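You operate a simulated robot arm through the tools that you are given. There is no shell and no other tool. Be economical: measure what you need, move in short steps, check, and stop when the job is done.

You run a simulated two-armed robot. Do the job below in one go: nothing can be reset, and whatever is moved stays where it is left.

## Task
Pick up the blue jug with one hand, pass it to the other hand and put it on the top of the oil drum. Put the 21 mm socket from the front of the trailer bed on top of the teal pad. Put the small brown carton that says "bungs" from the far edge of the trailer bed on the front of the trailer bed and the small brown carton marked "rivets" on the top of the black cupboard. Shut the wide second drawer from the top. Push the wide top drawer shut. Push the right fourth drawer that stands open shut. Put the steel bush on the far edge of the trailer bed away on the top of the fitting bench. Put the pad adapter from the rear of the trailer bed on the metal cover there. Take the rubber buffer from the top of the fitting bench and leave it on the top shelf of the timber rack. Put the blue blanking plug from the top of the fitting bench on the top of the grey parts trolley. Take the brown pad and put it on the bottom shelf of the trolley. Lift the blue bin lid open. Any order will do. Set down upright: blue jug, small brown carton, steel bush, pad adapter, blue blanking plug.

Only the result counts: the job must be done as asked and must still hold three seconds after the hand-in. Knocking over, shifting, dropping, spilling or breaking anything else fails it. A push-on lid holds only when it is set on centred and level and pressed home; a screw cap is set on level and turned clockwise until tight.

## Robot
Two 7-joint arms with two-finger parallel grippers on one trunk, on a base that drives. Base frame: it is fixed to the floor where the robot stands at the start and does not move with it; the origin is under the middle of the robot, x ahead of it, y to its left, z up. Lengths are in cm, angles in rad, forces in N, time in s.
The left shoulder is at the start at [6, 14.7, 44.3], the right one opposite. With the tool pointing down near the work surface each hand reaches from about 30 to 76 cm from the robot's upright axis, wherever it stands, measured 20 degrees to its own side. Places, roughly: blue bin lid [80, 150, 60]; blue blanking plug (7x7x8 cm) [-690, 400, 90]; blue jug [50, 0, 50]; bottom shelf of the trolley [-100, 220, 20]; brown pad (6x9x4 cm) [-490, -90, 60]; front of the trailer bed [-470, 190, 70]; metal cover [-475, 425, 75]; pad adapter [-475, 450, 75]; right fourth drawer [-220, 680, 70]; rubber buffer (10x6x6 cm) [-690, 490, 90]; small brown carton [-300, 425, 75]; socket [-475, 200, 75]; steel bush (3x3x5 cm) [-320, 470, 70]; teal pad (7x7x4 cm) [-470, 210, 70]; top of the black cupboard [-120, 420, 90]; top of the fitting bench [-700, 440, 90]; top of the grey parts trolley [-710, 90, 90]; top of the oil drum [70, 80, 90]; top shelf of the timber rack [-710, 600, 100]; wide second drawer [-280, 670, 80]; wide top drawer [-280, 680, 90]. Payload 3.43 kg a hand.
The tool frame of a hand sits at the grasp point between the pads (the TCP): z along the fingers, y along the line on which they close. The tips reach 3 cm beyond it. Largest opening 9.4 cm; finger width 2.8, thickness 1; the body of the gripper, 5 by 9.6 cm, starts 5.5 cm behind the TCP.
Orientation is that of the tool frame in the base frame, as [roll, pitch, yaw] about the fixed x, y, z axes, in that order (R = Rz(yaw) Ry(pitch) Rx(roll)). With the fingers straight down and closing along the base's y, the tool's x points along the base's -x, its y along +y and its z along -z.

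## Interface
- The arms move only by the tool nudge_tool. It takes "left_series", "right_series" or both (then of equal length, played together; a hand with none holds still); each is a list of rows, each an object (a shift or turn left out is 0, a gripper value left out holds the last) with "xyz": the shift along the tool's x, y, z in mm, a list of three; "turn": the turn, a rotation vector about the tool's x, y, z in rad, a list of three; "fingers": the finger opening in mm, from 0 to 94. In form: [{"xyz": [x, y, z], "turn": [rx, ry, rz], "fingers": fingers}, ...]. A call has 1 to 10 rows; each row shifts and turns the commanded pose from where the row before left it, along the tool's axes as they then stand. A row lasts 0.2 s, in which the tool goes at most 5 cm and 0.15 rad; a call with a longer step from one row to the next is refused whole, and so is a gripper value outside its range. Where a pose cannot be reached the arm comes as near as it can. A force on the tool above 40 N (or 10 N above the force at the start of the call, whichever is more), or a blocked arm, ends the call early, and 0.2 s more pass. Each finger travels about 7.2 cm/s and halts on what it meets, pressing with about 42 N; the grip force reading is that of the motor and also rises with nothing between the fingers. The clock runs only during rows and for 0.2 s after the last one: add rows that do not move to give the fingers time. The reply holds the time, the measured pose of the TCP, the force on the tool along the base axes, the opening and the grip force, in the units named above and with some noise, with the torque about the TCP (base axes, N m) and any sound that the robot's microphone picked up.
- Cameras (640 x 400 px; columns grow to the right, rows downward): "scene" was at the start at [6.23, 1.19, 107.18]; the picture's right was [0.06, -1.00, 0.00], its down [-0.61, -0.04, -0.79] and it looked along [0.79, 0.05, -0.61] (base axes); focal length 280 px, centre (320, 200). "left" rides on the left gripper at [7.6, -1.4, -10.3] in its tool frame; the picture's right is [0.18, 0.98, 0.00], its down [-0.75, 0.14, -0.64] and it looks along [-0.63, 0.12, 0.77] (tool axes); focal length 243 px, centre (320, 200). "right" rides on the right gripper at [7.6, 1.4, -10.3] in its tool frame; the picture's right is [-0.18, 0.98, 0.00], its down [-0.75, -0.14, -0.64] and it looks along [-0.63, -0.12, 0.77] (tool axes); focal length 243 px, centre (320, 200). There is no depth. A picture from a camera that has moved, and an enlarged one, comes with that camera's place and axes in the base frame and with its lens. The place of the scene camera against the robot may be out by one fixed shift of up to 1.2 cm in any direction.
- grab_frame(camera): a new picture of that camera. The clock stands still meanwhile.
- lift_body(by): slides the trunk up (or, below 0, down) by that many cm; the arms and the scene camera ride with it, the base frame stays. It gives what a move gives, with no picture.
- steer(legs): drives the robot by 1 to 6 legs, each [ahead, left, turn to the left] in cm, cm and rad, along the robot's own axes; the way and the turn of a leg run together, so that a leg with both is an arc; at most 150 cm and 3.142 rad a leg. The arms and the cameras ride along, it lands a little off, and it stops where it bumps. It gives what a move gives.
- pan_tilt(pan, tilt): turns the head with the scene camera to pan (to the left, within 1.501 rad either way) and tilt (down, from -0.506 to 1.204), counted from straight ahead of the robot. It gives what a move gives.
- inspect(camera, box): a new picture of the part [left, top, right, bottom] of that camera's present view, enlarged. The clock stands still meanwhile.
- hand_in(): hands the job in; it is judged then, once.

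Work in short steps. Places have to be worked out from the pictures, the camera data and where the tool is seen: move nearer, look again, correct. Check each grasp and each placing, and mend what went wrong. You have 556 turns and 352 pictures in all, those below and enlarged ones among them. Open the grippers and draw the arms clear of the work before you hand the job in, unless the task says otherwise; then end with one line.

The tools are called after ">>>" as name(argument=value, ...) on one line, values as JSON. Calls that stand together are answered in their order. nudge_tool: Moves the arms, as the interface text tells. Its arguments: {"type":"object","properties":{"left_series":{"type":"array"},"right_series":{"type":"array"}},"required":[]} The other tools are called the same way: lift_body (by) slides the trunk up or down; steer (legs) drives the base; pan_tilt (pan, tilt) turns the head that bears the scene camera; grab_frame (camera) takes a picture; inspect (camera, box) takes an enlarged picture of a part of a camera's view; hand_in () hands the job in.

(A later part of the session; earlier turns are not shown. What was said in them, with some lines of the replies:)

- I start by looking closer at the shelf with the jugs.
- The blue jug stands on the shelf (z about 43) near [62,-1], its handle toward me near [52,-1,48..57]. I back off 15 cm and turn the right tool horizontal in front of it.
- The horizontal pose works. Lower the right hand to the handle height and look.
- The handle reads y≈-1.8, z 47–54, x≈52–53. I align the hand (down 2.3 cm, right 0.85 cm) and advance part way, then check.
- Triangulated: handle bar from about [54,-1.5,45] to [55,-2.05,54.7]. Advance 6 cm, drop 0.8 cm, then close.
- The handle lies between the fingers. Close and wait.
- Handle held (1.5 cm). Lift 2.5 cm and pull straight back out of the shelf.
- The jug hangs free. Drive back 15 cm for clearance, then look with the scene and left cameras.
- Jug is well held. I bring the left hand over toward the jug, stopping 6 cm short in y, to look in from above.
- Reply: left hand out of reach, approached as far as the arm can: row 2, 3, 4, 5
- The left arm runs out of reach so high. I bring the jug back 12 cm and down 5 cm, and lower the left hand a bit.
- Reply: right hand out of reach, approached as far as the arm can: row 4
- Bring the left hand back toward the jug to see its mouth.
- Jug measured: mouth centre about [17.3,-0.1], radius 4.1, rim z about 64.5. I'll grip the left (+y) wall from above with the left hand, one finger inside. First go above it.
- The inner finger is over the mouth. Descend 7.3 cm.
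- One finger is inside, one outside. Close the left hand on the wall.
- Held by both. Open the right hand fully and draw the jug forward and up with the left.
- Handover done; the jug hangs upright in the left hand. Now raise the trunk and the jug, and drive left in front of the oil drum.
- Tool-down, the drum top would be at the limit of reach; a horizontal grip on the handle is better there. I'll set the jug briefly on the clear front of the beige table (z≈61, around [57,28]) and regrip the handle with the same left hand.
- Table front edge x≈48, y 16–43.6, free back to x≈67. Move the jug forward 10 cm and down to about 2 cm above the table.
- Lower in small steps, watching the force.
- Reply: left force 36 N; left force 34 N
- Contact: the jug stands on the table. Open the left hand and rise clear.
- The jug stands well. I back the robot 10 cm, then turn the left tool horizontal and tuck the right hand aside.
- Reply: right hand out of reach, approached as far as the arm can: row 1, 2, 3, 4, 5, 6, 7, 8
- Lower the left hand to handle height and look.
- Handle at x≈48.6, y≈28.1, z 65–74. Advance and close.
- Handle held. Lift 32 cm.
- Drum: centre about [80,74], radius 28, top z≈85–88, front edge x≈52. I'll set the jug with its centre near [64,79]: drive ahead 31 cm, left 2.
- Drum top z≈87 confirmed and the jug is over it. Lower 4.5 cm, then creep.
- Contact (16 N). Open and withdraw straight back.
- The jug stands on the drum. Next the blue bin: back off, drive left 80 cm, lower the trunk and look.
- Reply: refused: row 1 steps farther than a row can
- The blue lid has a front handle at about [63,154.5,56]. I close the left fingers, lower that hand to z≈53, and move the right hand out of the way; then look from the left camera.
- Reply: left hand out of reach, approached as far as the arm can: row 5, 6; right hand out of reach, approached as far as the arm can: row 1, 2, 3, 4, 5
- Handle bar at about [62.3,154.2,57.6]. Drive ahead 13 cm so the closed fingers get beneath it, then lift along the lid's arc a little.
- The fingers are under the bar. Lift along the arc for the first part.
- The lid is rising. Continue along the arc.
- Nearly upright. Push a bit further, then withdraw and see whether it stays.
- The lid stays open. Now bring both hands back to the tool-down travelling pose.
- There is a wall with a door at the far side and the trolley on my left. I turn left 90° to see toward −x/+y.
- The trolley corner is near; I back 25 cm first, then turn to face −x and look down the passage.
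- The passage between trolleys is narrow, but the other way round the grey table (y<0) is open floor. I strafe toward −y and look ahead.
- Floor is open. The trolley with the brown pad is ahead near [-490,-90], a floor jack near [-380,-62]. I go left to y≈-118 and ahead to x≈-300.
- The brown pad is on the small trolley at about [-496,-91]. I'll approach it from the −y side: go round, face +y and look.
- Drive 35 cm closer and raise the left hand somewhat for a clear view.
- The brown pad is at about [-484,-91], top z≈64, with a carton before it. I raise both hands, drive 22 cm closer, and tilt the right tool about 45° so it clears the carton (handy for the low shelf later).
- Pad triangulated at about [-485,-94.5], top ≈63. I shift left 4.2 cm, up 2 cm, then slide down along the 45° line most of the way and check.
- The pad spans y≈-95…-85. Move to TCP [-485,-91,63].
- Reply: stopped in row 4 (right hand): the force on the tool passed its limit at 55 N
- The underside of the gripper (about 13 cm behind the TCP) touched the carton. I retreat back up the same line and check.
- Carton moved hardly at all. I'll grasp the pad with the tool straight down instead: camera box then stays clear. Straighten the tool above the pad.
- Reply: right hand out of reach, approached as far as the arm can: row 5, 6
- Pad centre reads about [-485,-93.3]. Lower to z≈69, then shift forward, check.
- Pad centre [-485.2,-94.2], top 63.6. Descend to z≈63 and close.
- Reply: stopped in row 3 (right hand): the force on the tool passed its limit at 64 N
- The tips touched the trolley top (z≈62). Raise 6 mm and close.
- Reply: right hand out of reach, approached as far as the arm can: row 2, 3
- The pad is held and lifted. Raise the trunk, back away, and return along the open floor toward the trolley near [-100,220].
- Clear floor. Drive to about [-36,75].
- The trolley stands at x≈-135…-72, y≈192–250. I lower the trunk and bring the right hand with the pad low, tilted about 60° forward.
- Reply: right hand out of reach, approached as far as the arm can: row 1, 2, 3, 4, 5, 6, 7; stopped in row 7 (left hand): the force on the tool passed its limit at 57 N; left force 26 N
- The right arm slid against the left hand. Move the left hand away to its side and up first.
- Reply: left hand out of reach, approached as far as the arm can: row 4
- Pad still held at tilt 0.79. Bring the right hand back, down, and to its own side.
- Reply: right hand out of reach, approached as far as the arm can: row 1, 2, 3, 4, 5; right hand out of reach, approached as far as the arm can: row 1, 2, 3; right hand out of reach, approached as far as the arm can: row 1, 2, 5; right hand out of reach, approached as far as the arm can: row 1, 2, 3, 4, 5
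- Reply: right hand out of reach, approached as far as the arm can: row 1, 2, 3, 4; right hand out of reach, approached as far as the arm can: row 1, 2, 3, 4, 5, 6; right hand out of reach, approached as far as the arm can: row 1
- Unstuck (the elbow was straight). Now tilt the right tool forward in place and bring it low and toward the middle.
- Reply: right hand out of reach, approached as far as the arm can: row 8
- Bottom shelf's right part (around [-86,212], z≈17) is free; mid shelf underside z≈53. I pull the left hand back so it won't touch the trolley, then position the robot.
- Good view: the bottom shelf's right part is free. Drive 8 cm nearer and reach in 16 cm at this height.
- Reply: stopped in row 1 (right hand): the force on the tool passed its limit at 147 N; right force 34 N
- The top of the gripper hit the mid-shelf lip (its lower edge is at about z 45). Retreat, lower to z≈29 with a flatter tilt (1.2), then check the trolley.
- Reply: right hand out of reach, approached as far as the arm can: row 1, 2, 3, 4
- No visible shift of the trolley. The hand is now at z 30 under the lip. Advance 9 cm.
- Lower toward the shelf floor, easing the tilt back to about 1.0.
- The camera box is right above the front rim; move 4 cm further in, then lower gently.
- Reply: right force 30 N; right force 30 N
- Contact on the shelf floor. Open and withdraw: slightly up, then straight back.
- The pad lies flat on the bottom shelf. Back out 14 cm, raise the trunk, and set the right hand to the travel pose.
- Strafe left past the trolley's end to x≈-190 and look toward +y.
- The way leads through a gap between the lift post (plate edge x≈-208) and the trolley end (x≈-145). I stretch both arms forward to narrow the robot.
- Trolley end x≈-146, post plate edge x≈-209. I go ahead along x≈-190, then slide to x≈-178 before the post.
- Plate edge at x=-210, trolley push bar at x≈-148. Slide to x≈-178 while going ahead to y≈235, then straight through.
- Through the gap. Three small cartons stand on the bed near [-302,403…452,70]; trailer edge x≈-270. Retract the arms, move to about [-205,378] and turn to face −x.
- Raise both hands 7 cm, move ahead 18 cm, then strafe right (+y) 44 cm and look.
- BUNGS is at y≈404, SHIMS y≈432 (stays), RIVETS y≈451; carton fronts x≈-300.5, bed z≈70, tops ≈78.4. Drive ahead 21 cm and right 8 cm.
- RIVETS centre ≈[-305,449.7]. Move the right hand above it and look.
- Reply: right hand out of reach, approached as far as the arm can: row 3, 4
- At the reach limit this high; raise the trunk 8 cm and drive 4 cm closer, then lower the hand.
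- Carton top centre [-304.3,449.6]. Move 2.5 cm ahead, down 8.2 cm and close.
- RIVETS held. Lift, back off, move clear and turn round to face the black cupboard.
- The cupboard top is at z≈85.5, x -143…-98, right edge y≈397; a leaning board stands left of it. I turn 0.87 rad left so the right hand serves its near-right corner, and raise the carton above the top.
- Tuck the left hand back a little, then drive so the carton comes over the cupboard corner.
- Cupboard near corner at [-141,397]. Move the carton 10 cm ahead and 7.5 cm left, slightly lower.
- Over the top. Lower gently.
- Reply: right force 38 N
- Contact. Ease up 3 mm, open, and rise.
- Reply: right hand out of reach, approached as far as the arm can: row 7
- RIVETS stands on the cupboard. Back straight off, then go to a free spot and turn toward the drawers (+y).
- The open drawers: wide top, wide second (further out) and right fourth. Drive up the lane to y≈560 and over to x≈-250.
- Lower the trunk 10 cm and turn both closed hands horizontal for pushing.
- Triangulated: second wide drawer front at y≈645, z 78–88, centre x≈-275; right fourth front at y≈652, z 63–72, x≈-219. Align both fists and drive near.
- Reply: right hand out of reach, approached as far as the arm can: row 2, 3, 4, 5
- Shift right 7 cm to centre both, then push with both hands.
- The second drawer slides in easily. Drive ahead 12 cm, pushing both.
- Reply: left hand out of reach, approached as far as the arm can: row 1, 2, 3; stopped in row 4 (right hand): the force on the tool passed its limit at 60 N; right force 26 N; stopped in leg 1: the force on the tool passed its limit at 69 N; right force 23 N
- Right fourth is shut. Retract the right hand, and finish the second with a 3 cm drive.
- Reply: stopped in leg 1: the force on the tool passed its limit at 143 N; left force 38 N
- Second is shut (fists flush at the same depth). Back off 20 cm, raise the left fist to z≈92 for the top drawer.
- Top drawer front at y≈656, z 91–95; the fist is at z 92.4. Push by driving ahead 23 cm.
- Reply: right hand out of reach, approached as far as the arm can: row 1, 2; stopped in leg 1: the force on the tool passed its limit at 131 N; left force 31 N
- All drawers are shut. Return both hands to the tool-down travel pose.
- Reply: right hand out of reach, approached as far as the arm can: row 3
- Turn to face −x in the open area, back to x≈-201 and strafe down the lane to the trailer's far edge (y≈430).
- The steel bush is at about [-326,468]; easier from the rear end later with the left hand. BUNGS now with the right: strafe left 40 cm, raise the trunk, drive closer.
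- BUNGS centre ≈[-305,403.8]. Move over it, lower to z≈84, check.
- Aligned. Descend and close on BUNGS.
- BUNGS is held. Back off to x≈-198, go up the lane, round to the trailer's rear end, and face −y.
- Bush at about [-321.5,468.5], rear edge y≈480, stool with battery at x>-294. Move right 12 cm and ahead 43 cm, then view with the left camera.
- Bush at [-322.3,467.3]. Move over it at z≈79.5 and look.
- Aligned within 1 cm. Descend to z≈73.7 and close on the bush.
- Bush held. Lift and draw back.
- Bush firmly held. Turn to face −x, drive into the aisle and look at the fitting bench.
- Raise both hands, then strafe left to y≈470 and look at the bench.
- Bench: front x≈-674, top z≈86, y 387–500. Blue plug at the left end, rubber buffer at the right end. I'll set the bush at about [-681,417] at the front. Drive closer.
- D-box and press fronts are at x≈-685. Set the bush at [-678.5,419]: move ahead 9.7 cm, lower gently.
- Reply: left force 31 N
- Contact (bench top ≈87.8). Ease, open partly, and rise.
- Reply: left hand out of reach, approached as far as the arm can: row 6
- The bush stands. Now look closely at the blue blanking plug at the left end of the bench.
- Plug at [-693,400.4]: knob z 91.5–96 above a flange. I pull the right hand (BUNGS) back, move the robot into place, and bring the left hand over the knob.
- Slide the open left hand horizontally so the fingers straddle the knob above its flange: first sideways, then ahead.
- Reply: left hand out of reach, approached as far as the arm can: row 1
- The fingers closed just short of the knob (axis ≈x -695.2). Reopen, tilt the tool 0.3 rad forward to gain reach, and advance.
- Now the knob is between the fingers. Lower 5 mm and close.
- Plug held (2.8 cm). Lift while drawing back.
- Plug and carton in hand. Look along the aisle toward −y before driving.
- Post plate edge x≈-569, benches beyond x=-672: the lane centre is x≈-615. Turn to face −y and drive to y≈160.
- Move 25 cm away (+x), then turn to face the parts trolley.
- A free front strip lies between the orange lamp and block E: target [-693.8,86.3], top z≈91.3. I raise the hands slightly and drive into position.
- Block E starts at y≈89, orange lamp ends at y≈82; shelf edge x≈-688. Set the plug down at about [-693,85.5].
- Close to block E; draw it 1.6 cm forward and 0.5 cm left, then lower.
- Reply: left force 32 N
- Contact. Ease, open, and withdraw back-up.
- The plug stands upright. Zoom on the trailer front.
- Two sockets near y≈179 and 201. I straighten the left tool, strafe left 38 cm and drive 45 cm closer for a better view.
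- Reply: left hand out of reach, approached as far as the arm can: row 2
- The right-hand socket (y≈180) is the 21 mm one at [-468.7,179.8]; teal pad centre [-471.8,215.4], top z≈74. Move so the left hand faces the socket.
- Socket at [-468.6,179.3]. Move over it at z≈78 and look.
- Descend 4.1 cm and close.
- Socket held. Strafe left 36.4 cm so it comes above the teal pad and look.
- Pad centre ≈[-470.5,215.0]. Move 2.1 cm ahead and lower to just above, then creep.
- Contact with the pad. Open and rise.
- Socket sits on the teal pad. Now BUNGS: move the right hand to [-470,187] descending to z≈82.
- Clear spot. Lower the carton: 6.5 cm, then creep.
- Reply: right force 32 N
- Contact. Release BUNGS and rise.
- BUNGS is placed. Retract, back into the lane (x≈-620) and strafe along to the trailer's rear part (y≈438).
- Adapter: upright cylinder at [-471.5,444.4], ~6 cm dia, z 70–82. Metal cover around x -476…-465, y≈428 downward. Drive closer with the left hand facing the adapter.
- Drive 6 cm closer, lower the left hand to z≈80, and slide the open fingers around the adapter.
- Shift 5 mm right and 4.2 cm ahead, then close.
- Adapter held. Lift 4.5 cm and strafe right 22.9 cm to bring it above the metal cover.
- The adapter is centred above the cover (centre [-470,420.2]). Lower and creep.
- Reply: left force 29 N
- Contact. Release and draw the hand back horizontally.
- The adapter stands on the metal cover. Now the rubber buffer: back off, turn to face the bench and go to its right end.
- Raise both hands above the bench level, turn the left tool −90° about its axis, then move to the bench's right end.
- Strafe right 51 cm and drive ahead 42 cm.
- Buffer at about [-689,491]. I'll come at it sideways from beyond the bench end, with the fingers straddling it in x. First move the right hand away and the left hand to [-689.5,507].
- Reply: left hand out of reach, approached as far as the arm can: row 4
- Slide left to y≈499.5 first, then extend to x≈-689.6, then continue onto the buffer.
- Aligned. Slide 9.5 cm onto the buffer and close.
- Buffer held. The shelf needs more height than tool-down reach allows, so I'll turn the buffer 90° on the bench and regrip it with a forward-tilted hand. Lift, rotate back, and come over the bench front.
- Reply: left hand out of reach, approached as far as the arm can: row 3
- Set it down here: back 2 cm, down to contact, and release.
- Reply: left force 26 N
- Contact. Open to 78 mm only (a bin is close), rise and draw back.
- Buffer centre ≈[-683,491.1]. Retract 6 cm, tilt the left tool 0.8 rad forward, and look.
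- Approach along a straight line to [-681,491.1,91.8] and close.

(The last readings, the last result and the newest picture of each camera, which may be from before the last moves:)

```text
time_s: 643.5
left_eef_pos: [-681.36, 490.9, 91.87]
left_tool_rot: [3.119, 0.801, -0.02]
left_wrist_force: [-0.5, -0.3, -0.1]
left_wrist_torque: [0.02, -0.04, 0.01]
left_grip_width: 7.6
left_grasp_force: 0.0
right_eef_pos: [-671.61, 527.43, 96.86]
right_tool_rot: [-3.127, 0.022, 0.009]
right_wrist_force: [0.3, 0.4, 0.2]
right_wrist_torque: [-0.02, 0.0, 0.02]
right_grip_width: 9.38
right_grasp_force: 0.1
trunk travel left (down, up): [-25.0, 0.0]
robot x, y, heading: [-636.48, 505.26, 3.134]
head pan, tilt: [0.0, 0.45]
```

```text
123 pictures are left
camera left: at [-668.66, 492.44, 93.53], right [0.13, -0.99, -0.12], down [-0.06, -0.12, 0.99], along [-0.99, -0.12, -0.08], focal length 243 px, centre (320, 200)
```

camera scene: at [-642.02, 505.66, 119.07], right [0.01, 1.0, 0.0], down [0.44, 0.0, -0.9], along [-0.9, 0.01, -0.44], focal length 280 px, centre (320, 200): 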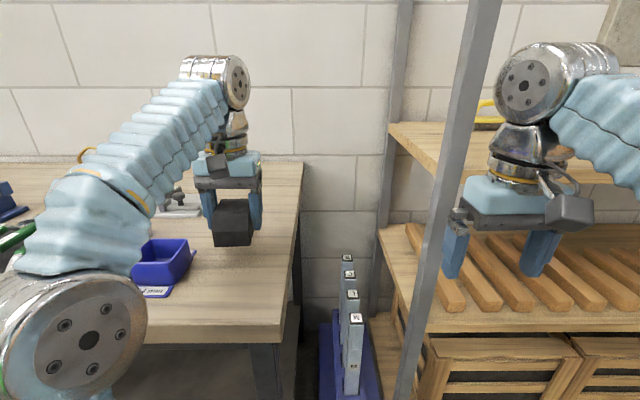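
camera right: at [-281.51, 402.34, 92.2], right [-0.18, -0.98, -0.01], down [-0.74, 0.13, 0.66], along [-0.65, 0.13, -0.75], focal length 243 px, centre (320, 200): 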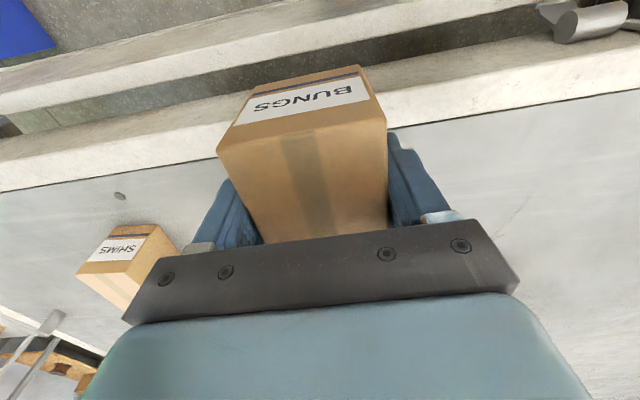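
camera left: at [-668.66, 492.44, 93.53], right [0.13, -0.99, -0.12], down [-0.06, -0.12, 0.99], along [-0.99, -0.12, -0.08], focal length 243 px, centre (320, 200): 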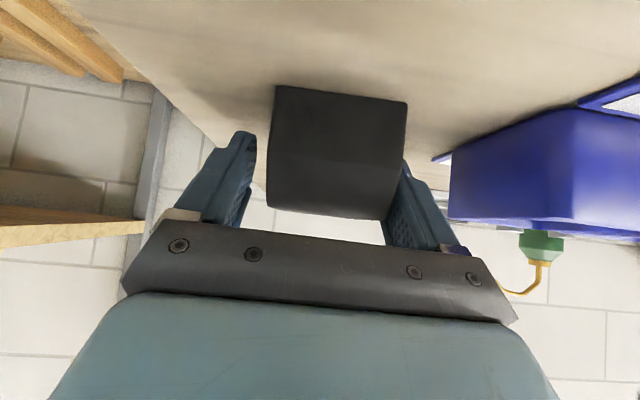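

>>> nudge_tool(left_series=[{"xyz": [-5, 0, 6]}, {"fingers": 0}, {}, {}, {}])

>>> nudge_tool(left_series=[{"xyz": [-8, 0, -8]}, {"xyz": [-5, 0, -15]}, {"xyz": [0, 0, -25]}, {"xyz": [0, 0, -30]}, {"xyz": [5, 0, -30]}, {}])

>>> grab_frame(camera="left")

>>> grab_frame(camera="scene")

```text
time_s: 644.7
left_eef_pos: [-682.0, 490.99, 91.95]
left_tool_rot: [3.12, 0.804, -0.017]
left_wrist_force: [-5.0, -8.1, 12.5]
left_wrist_torque: [0.1, -0.04, 0.1]
left_grip_width: 6.4
left_grasp_force: 42.5
right_eef_pos: [-671.69, 527.26, 96.97]
right_tool_rot: [-3.125, 0.021, 0.005]
right_wrist_force: [0.1, 0.0, 0.4]
right_wrist_torque: [0.03, 0.0, 0.01]
right_grip_width: 9.39
right_grasp_force: 0.1
trunk travel left (down, up): [-25.0, 0.0]
robot x, y, heading: [-636.49, 505.18, 3.13]
head pan, tilt: [0.0, 0.45]
```

```text
time_s: 646.1
left_eef_pos: [-674.68, 491.2, 99.68]
left_tool_rot: [3.118, 0.8, -0.02]
left_wrist_force: [-0.2, -0.4, -2.8]
left_wrist_torque: [-0.01, -0.03, -0.02]
left_grip_width: 6.35
left_grasp_force: 42.1
right_eef_pos: [-671.57, 527.37, 97.02]
right_tool_rot: [-3.126, 0.02, 0.006]
right_wrist_force: [0.7, 0.2, -1.1]
right_wrist_torque: [0.04, 0.01, 0.03]
right_grip_width: 9.41
right_grasp_force: 0.1
trunk travel left (down, up): [-25.0, 0.0]
robot x, y, heading: [-636.66, 504.81, 3.138]
head pan, tilt: [0.0, 0.45]
```

```text
122 pictures are left
camera left: at [-661.95, 492.69, 101.36], right [0.13, -0.99, -0.12], down [-0.06, -0.13, 0.99], along [-0.99, -0.12, -0.08], focal length 243 px, centre (320, 200)
```

left: 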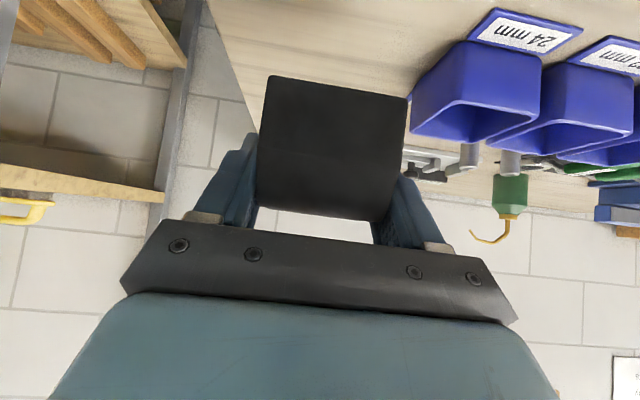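

```text
121 pictures are left
camera scene: at [-642.0, 505.66, 119.07], right [0.01, 1.0, 0.0], down [0.44, 0.0, -0.9], along [-0.9, 0.01, -0.44], focal length 280 px, centre (320, 200)
```

scene: 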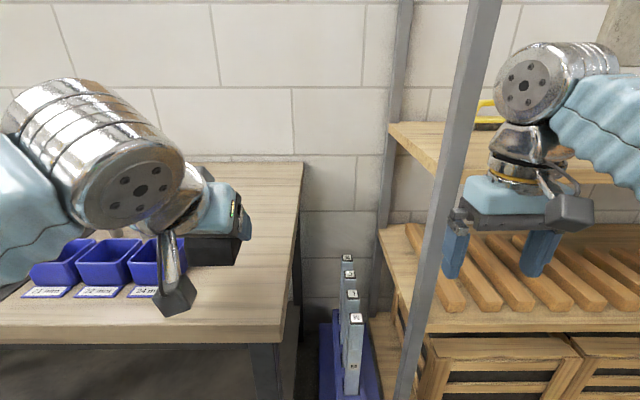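

Buffer held level with the tilted hand. Back off 45 cm, move in front of the rack and look at the top shelf.

>>> steer(legs=[[-48, 0, 0], [0, -60, 0]])

>>> nudge_tool(right_series=[{"xyz": [20, 0, 30]}, {"xyz": [20, 0, 40]}, {"xyz": [0, 0, 40]}, {"xyz": [0, 0, 40]}, {}])

>>> pan_tilt(pan=0.05, tilt=0.2)

>>> grab_frame(camera="scene")

```text
time_s: 651.9
left_eef_pos: [-626.05, 551.68, 99.65]
left_tool_rot: [3.118, 0.802, -0.023]
left_wrist_force: [-0.5, -1.0, -3.4]
left_wrist_torque: [0.0, -0.02, 0.03]
left_grip_width: 6.25
left_grasp_force: 41.9
right_eef_pos: [-622.91, 587.67, 96.92]
right_tool_rot: [-3.126, 0.021, 0.006]
right_wrist_force: [-0.2, -0.4, 0.8]
right_wrist_torque: [0.04, 0.01, 0.01]
right_grip_width: 9.42
right_grasp_force: 0.1
trunk travel left (down, up): [-25.0, 0.0]
robot x, y, heading: [-588.23, 565.51, 3.137]
head pan, tilt: [0.0, 0.45]
```

```text
time_s: 653.1
left_eef_pos: [-626.07, 551.58, 99.58]
left_tool_rot: [3.119, 0.8, -0.021]
left_wrist_force: [0.7, -0.8, -2.9]
left_wrist_torque: [0.03, -0.01, 0.0]
left_grip_width: 6.23
left_grasp_force: 41.6
right_eef_pos: [-619.08, 588.11, 81.9]
right_tool_rot: [-3.128, 0.023, 0.005]
right_wrist_force: [-0.2, -0.7, -0.2]
right_wrist_torque: [-0.04, 0.0, -0.03]
right_grip_width: 9.41
right_grasp_force: 0.1
trunk travel left (down, up): [-25.0, 0.0]
robot x, y, heading: [-587.71, 564.94, 3.13]
head pan, tilt: [0.0, 0.45]
```

```text
time_s: 653.9
left_eef_pos: [-626.01, 551.62, 99.63]
left_tool_rot: [3.119, 0.8, -0.022]
left_wrist_force: [0.3, -0.1, -2.0]
left_wrist_torque: [-0.01, -0.07, 0.0]
left_grip_width: 6.24
left_grasp_force: 41.8
right_eef_pos: [-619.26, 588.08, 82.02]
right_tool_rot: [-3.127, 0.019, 0.006]
right_wrist_force: [0.0, 0.2, 0.3]
right_wrist_torque: [0.0, 0.02, 0.01]
right_grip_width: 9.41
right_grasp_force: 0.2
trunk travel left (down, up): [-25.0, 0.0]
robot x, y, heading: [-587.54, 565.65, 3.134]
head pan, tilt: [0.051, 0.201]
```

```text
120 pictures are left
camera scene: at [-593.52, 565.51, 121.39], right [-0.04, 1.0, 0.0], down [0.2, 0.01, -0.98], along [-0.98, -0.04, -0.2], focal length 280 px, centre (320, 200)
```

scene: 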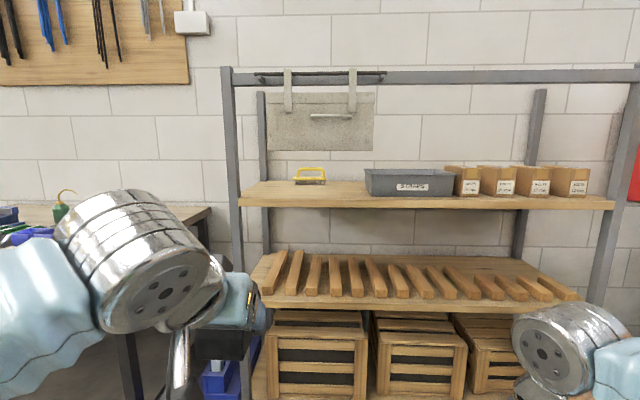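

Top shelf z≈101.5, front x≈-692; free spot left of the yellow item: target [-701,543]. Raise the buffer to z≈107 and drive in.

>>> nudge_tool(left_series=[{"xyz": [-27, 0, -26]}, {"xyz": [-27, 0, -26]}, {}])

>>> steer(legs=[[0, 8.5, 0], [50, 0, 0]])

>>> grab_frame(camera="scene")

>>> grab_frame(camera="left")

```text
time_s: 654.7
left_eef_pos: [-626.12, 551.76, 107.05]
left_tool_rot: [3.119, 0.801, -0.022]
left_wrist_force: [-0.1, -0.2, -2.4]
left_wrist_torque: [0.01, -0.04, -0.01]
left_grip_width: 6.22
left_grasp_force: 41.9
right_eef_pos: [-619.17, 588.02, 81.87]
right_tool_rot: [-3.126, 0.023, 0.005]
right_wrist_force: [0.0, -0.5, 0.4]
right_wrist_torque: [0.01, -0.01, 0.02]
right_grip_width: 9.43
right_grasp_force: 0.1
trunk travel left (down, up): [-25.0, 0.0]
robot x, y, heading: [-587.92, 565.09, 3.134]
head pan, tilt: [0.051, 0.201]
```

```text
time_s: 658.4
left_eef_pos: [-677.54, 541.94, 107.1]
left_tool_rot: [3.118, 0.802, 0.006]
left_wrist_force: [-0.9, 0.2, -2.6]
left_wrist_torque: [-0.02, -0.02, -0.02]
left_grip_width: 6.23
left_grasp_force: 42.1
right_eef_pos: [-671.42, 578.3, 81.93]
right_tool_rot: [-3.126, 0.021, 0.03]
right_wrist_force: [0.5, 0.4, -1.1]
right_wrist_torque: [0.0, -0.04, -0.02]
right_grip_width: 9.4
right_grasp_force: 0.2
trunk travel left (down, up): [-25.0, 0.0]
robot x, y, heading: [-639.63, 556.38, -3.131]
head pan, tilt: [0.051, 0.201]
```

```text
119 pictures are left
camera scene: at [-645.23, 556.4, 121.39], right [-0.07, 1.0, 0.0], down [0.2, 0.01, -0.98], along [-0.98, -0.07, -0.2], focal length 280 px, centre (320, 200)
```

scene: 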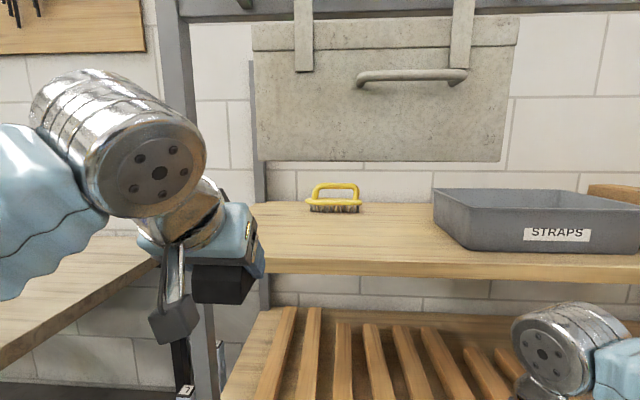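

```text
118 pictures are left
camera left: at [-664.8, 543.74, 108.78], right [0.15, -0.98, -0.12], down [-0.06, -0.13, 0.99], along [-0.99, -0.14, -0.08], focal length 243 px, centre (320, 200)
```

left: 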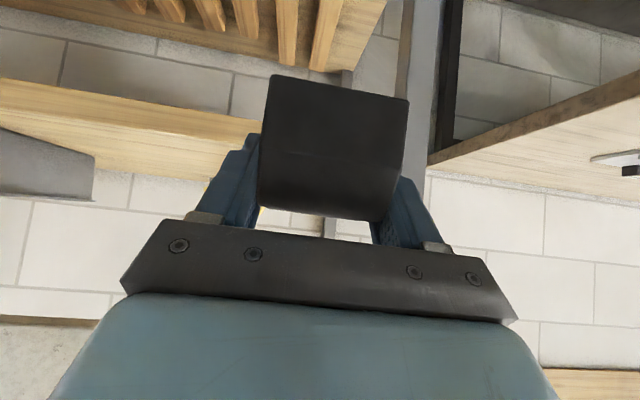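

Shelf top ≈101. Drive 14 cm further in (buffer bottom at z≈103), then check.

>>> steer(legs=[[13, -1, 0]])

>>> nudge_tool(left_series=[{"xyz": [-14, 0, 14.4]}, {"xyz": [-14, 0, 14.4]}, {"xyz": [-14, 0, 14.4]}, {}])

>>> grab_frame(camera="scene")

```text
time_s: 659.7
left_eef_pos: [-690.31, 542.6, 107.07]
left_tool_rot: [3.12, 0.802, 0.007]
left_wrist_force: [0.1, -0.3, -2.5]
left_wrist_torque: [-0.03, -0.04, -0.01]
left_grip_width: 6.25
left_grasp_force: 42.2
right_eef_pos: [-684.38, 579.1, 81.95]
right_tool_rot: [-3.126, 0.022, 0.032]
right_wrist_force: [0.2, 0.6, 0.5]
right_wrist_torque: [0.02, 0.02, -0.05]
right_grip_width: 9.37
right_grasp_force: 0.1
trunk travel left (down, up): [-25.0, 0.0]
robot x, y, heading: [-652.8, 557.19, -3.122]
head pan, tilt: [0.051, 0.201]
```

```text
time_s: 660.7
left_eef_pos: [-696.33, 542.45, 106.97]
left_tool_rot: [3.119, 0.801, 0.007]
left_wrist_force: [0.7, -0.4, -2.0]
left_wrist_torque: [0.01, 0.09, -0.02]
left_grip_width: 6.19
left_grasp_force: 42.0
right_eef_pos: [-684.34, 579.01, 81.93]
right_tool_rot: [-3.125, 0.021, 0.033]
right_wrist_force: [0.4, -0.5, -0.6]
right_wrist_torque: [-0.01, -0.01, -0.01]
right_grip_width: 9.4
right_grasp_force: 0.0
trunk travel left (down, up): [-25.0, 0.0]
robot x, y, heading: [-652.26, 557.1, -3.122]
head pan, tilt: [0.051, 0.201]
```

```text
117 pictures are left
camera scene: at [-658.11, 557.15, 121.39], right [-0.07, 1.0, 0.0], down [0.2, 0.01, -0.98], along [-0.98, -0.07, -0.2], focal length 280 px, centre (320, 200)
```

scene: 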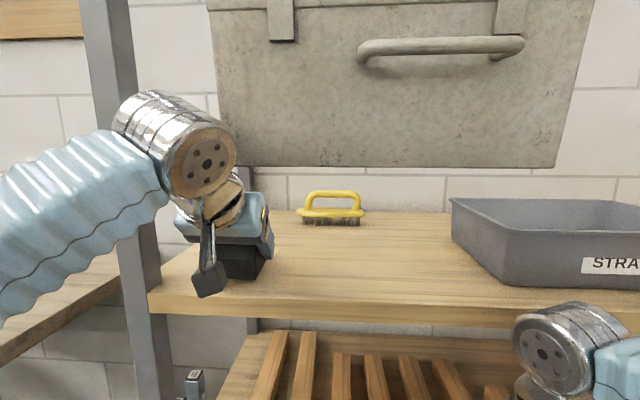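

Move 3.5 cm deeper while lowering 1 cm, then creep to contact.

>>> nudge_tool(left_series=[{"xyz": [-10, 0, 15]}, {"xyz": [-8, 0, 16]}, {}])

>>> nudge_tool(left_series=[{"xyz": [2.9, 0, 2.8]}, {}])

>>> inspect(camera="scene", box=[80, 130, 400, 340])

```text
time_s: 661.5
left_eef_pos: [-699.73, 542.38, 106.26]
left_tool_rot: [3.12, 0.802, 0.008]
left_wrist_force: [0.1, 0.4, -3.2]
left_wrist_torque: [-0.02, -0.02, 0.04]
left_grip_width: 6.25
left_grasp_force: 42.4
right_eef_pos: [-684.39, 579.08, 81.95]
right_tool_rot: [-3.126, 0.022, 0.035]
right_wrist_force: [-0.5, -0.6, -0.8]
right_wrist_torque: [0.0, 0.01, 0.01]
right_grip_width: 9.41
right_grasp_force: 0.1
trunk travel left (down, up): [-25.0, 0.0]
robot x, y, heading: [-652.45, 557.08, -3.126]
head pan, tilt: [0.051, 0.201]
```

```text
time_s: 662.1
left_eef_pos: [-699.76, 542.42, 105.81]
left_tool_rot: [3.118, 0.804, 0.008]
left_wrist_force: [-1.2, -0.4, 0.6]
left_wrist_torque: [0.12, 0.21, -0.01]
left_grip_width: 6.23
left_grasp_force: 41.9
right_eef_pos: [-684.36, 578.94, 81.96]
right_tool_rot: [-3.125, 0.022, 0.033]
right_wrist_force: [0.3, 0.1, 0.6]
right_wrist_torque: [0.01, -0.01, 0.01]
right_grip_width: 9.39
right_grasp_force: 0.1
trunk travel left (down, up): [-25.0, 0.0]
robot x, y, heading: [-652.32, 557.25, -3.125]
head pan, tilt: [0.051, 0.201]
```

```text
1.90 times, centred on (240, 235) of scene
camera zoom: at [-658.08, 557.16, 121.4], right [-0.07, 1.0, 0.0], down [0.2, 0.01, -0.98], along [-0.98, -0.07, -0.2], focal length 533 px, centre (472, 133)
```

zoom: 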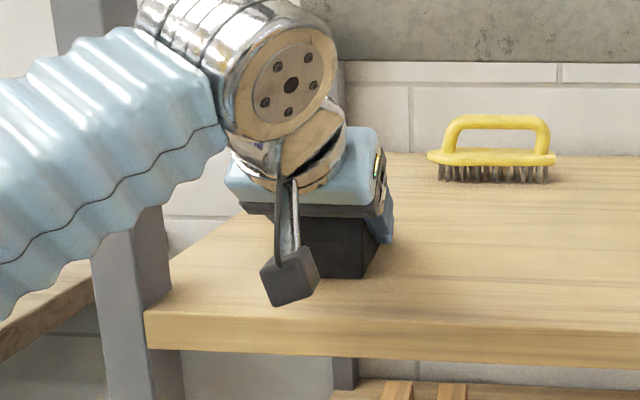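

>>> nudge_tool(left_series=[{"xyz": [2.2, 0, 2.1]}, {}, {"fingers": 80}, {}, {}, {}, {"xyz": [10, 0, -25]}, {"xyz": [15, 0, -35]}, {"xyz": [20, 0, -35]}, {}])

>>> inspect(camera="scene", box=[80, 130, 400, 340])

```text
time_s: 664.3
left_eef_pos: [-689.66, 542.81, 108.7]
left_tool_rot: [3.119, 0.801, 0.008]
left_wrist_force: [-0.3, -0.7, -0.3]
left_wrist_torque: [0.05, 0.05, -0.01]
left_grip_width: 8.0
left_grasp_force: 0.1
right_eef_pos: [-684.33, 579.02, 81.84]
right_tool_rot: [-3.124, 0.021, 0.035]
right_wrist_force: [-0.2, 0.5, 0.4]
right_wrist_torque: [-0.02, -0.02, 0.01]
right_grip_width: 9.38
right_grasp_force: 0.1
trunk travel left (down, up): [-25.0, 0.0]
robot x, y, heading: [-652.6, 556.93, -3.126]
head pan, tilt: [0.051, 0.201]
```

```text
1.90 times, centred on (240, 235) of scene
camera zoom: at [-658.07, 557.16, 121.4], right [-0.07, 1.0, 0.0], down [0.2, 0.01, -0.98], along [-0.98, -0.07, -0.2], focal length 533 px, centre (472, 133)
```

zoom: 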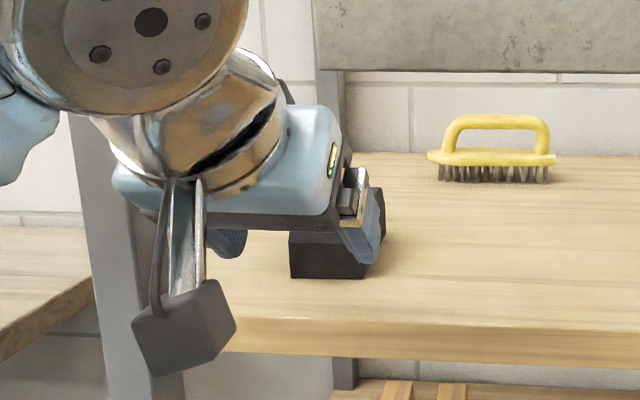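

Buffer rests on the shelf. Back away and verify.

>>> steer(legs=[[-50, 0, 0]])

>>> grab_frame(camera="scene")

```text
time_s: 667.2
left_eef_pos: [-639.9, 543.85, 108.94]
left_tool_rot: [3.12, 0.802, 0.006]
left_wrist_force: [-0.8, 0.0, -0.9]
left_wrist_torque: [0.0, 0.0, -0.02]
left_grip_width: 7.98
left_grasp_force: 0.1
right_eef_pos: [-634.53, 580.09, 81.9]
right_tool_rot: [-3.125, 0.021, 0.031]
right_wrist_force: [0.2, 0.0, -0.8]
right_wrist_torque: [0.04, -0.02, -0.02]
right_grip_width: 9.4
right_grasp_force: 0.0
trunk travel left (down, up): [-25.0, 0.0]
robot x, y, heading: [-602.32, 557.97, -3.119]
head pan, tilt: [0.051, 0.201]
```

```text
114 pictures are left
camera scene: at [-608.18, 558.1, 121.4], right [-0.07, 1.0, 0.0], down [0.2, 0.01, -0.98], along [-0.98, -0.07, -0.2], focal length 280 px, centre (320, 200)
```

scene: 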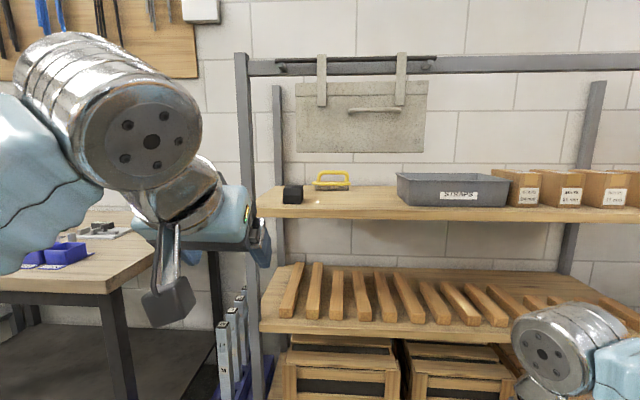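

All items are done: buffer on the shelf, and everything else was verified as placed. Open the left gripper fully; the arms are clear.

>>> nudge_tool(left_series=[{"fingers": 94}, {}, {}])

>>> hand_in()

```text
time_s: 668.0
left_eef_pos: [-639.8, 543.84, 108.79]
left_tool_rot: [3.119, 0.801, 0.005]
left_wrist_force: [0.0, -0.5, 0.6]
left_wrist_torque: [0.01, -0.01, 0.0]
left_grip_width: 9.42
left_grasp_force: 0.1
right_eef_pos: [-634.38, 579.97, 81.89]
right_tool_rot: [-3.126, 0.021, 0.03]
right_wrist_force: [0.5, 0.5, -0.1]
right_wrist_torque: [0.01, -0.02, 0.0]
right_grip_width: 9.37
right_grasp_force: 0.0
trunk travel left (down, up): [-25.0, 0.0]
robot x, y, heading: [-602.48, 557.77, -3.122]
head pan, tilt: [0.051, 0.201]
```

```text
The job is handed in.
```

The job is handed in: every item was placed as asked, the three drawers shut and the blue bin lid open, though a gripper brush while fetching the brown pad shifted the "clips" carton about 4 mm, and the hand also bumped the green-and-black trolley once.
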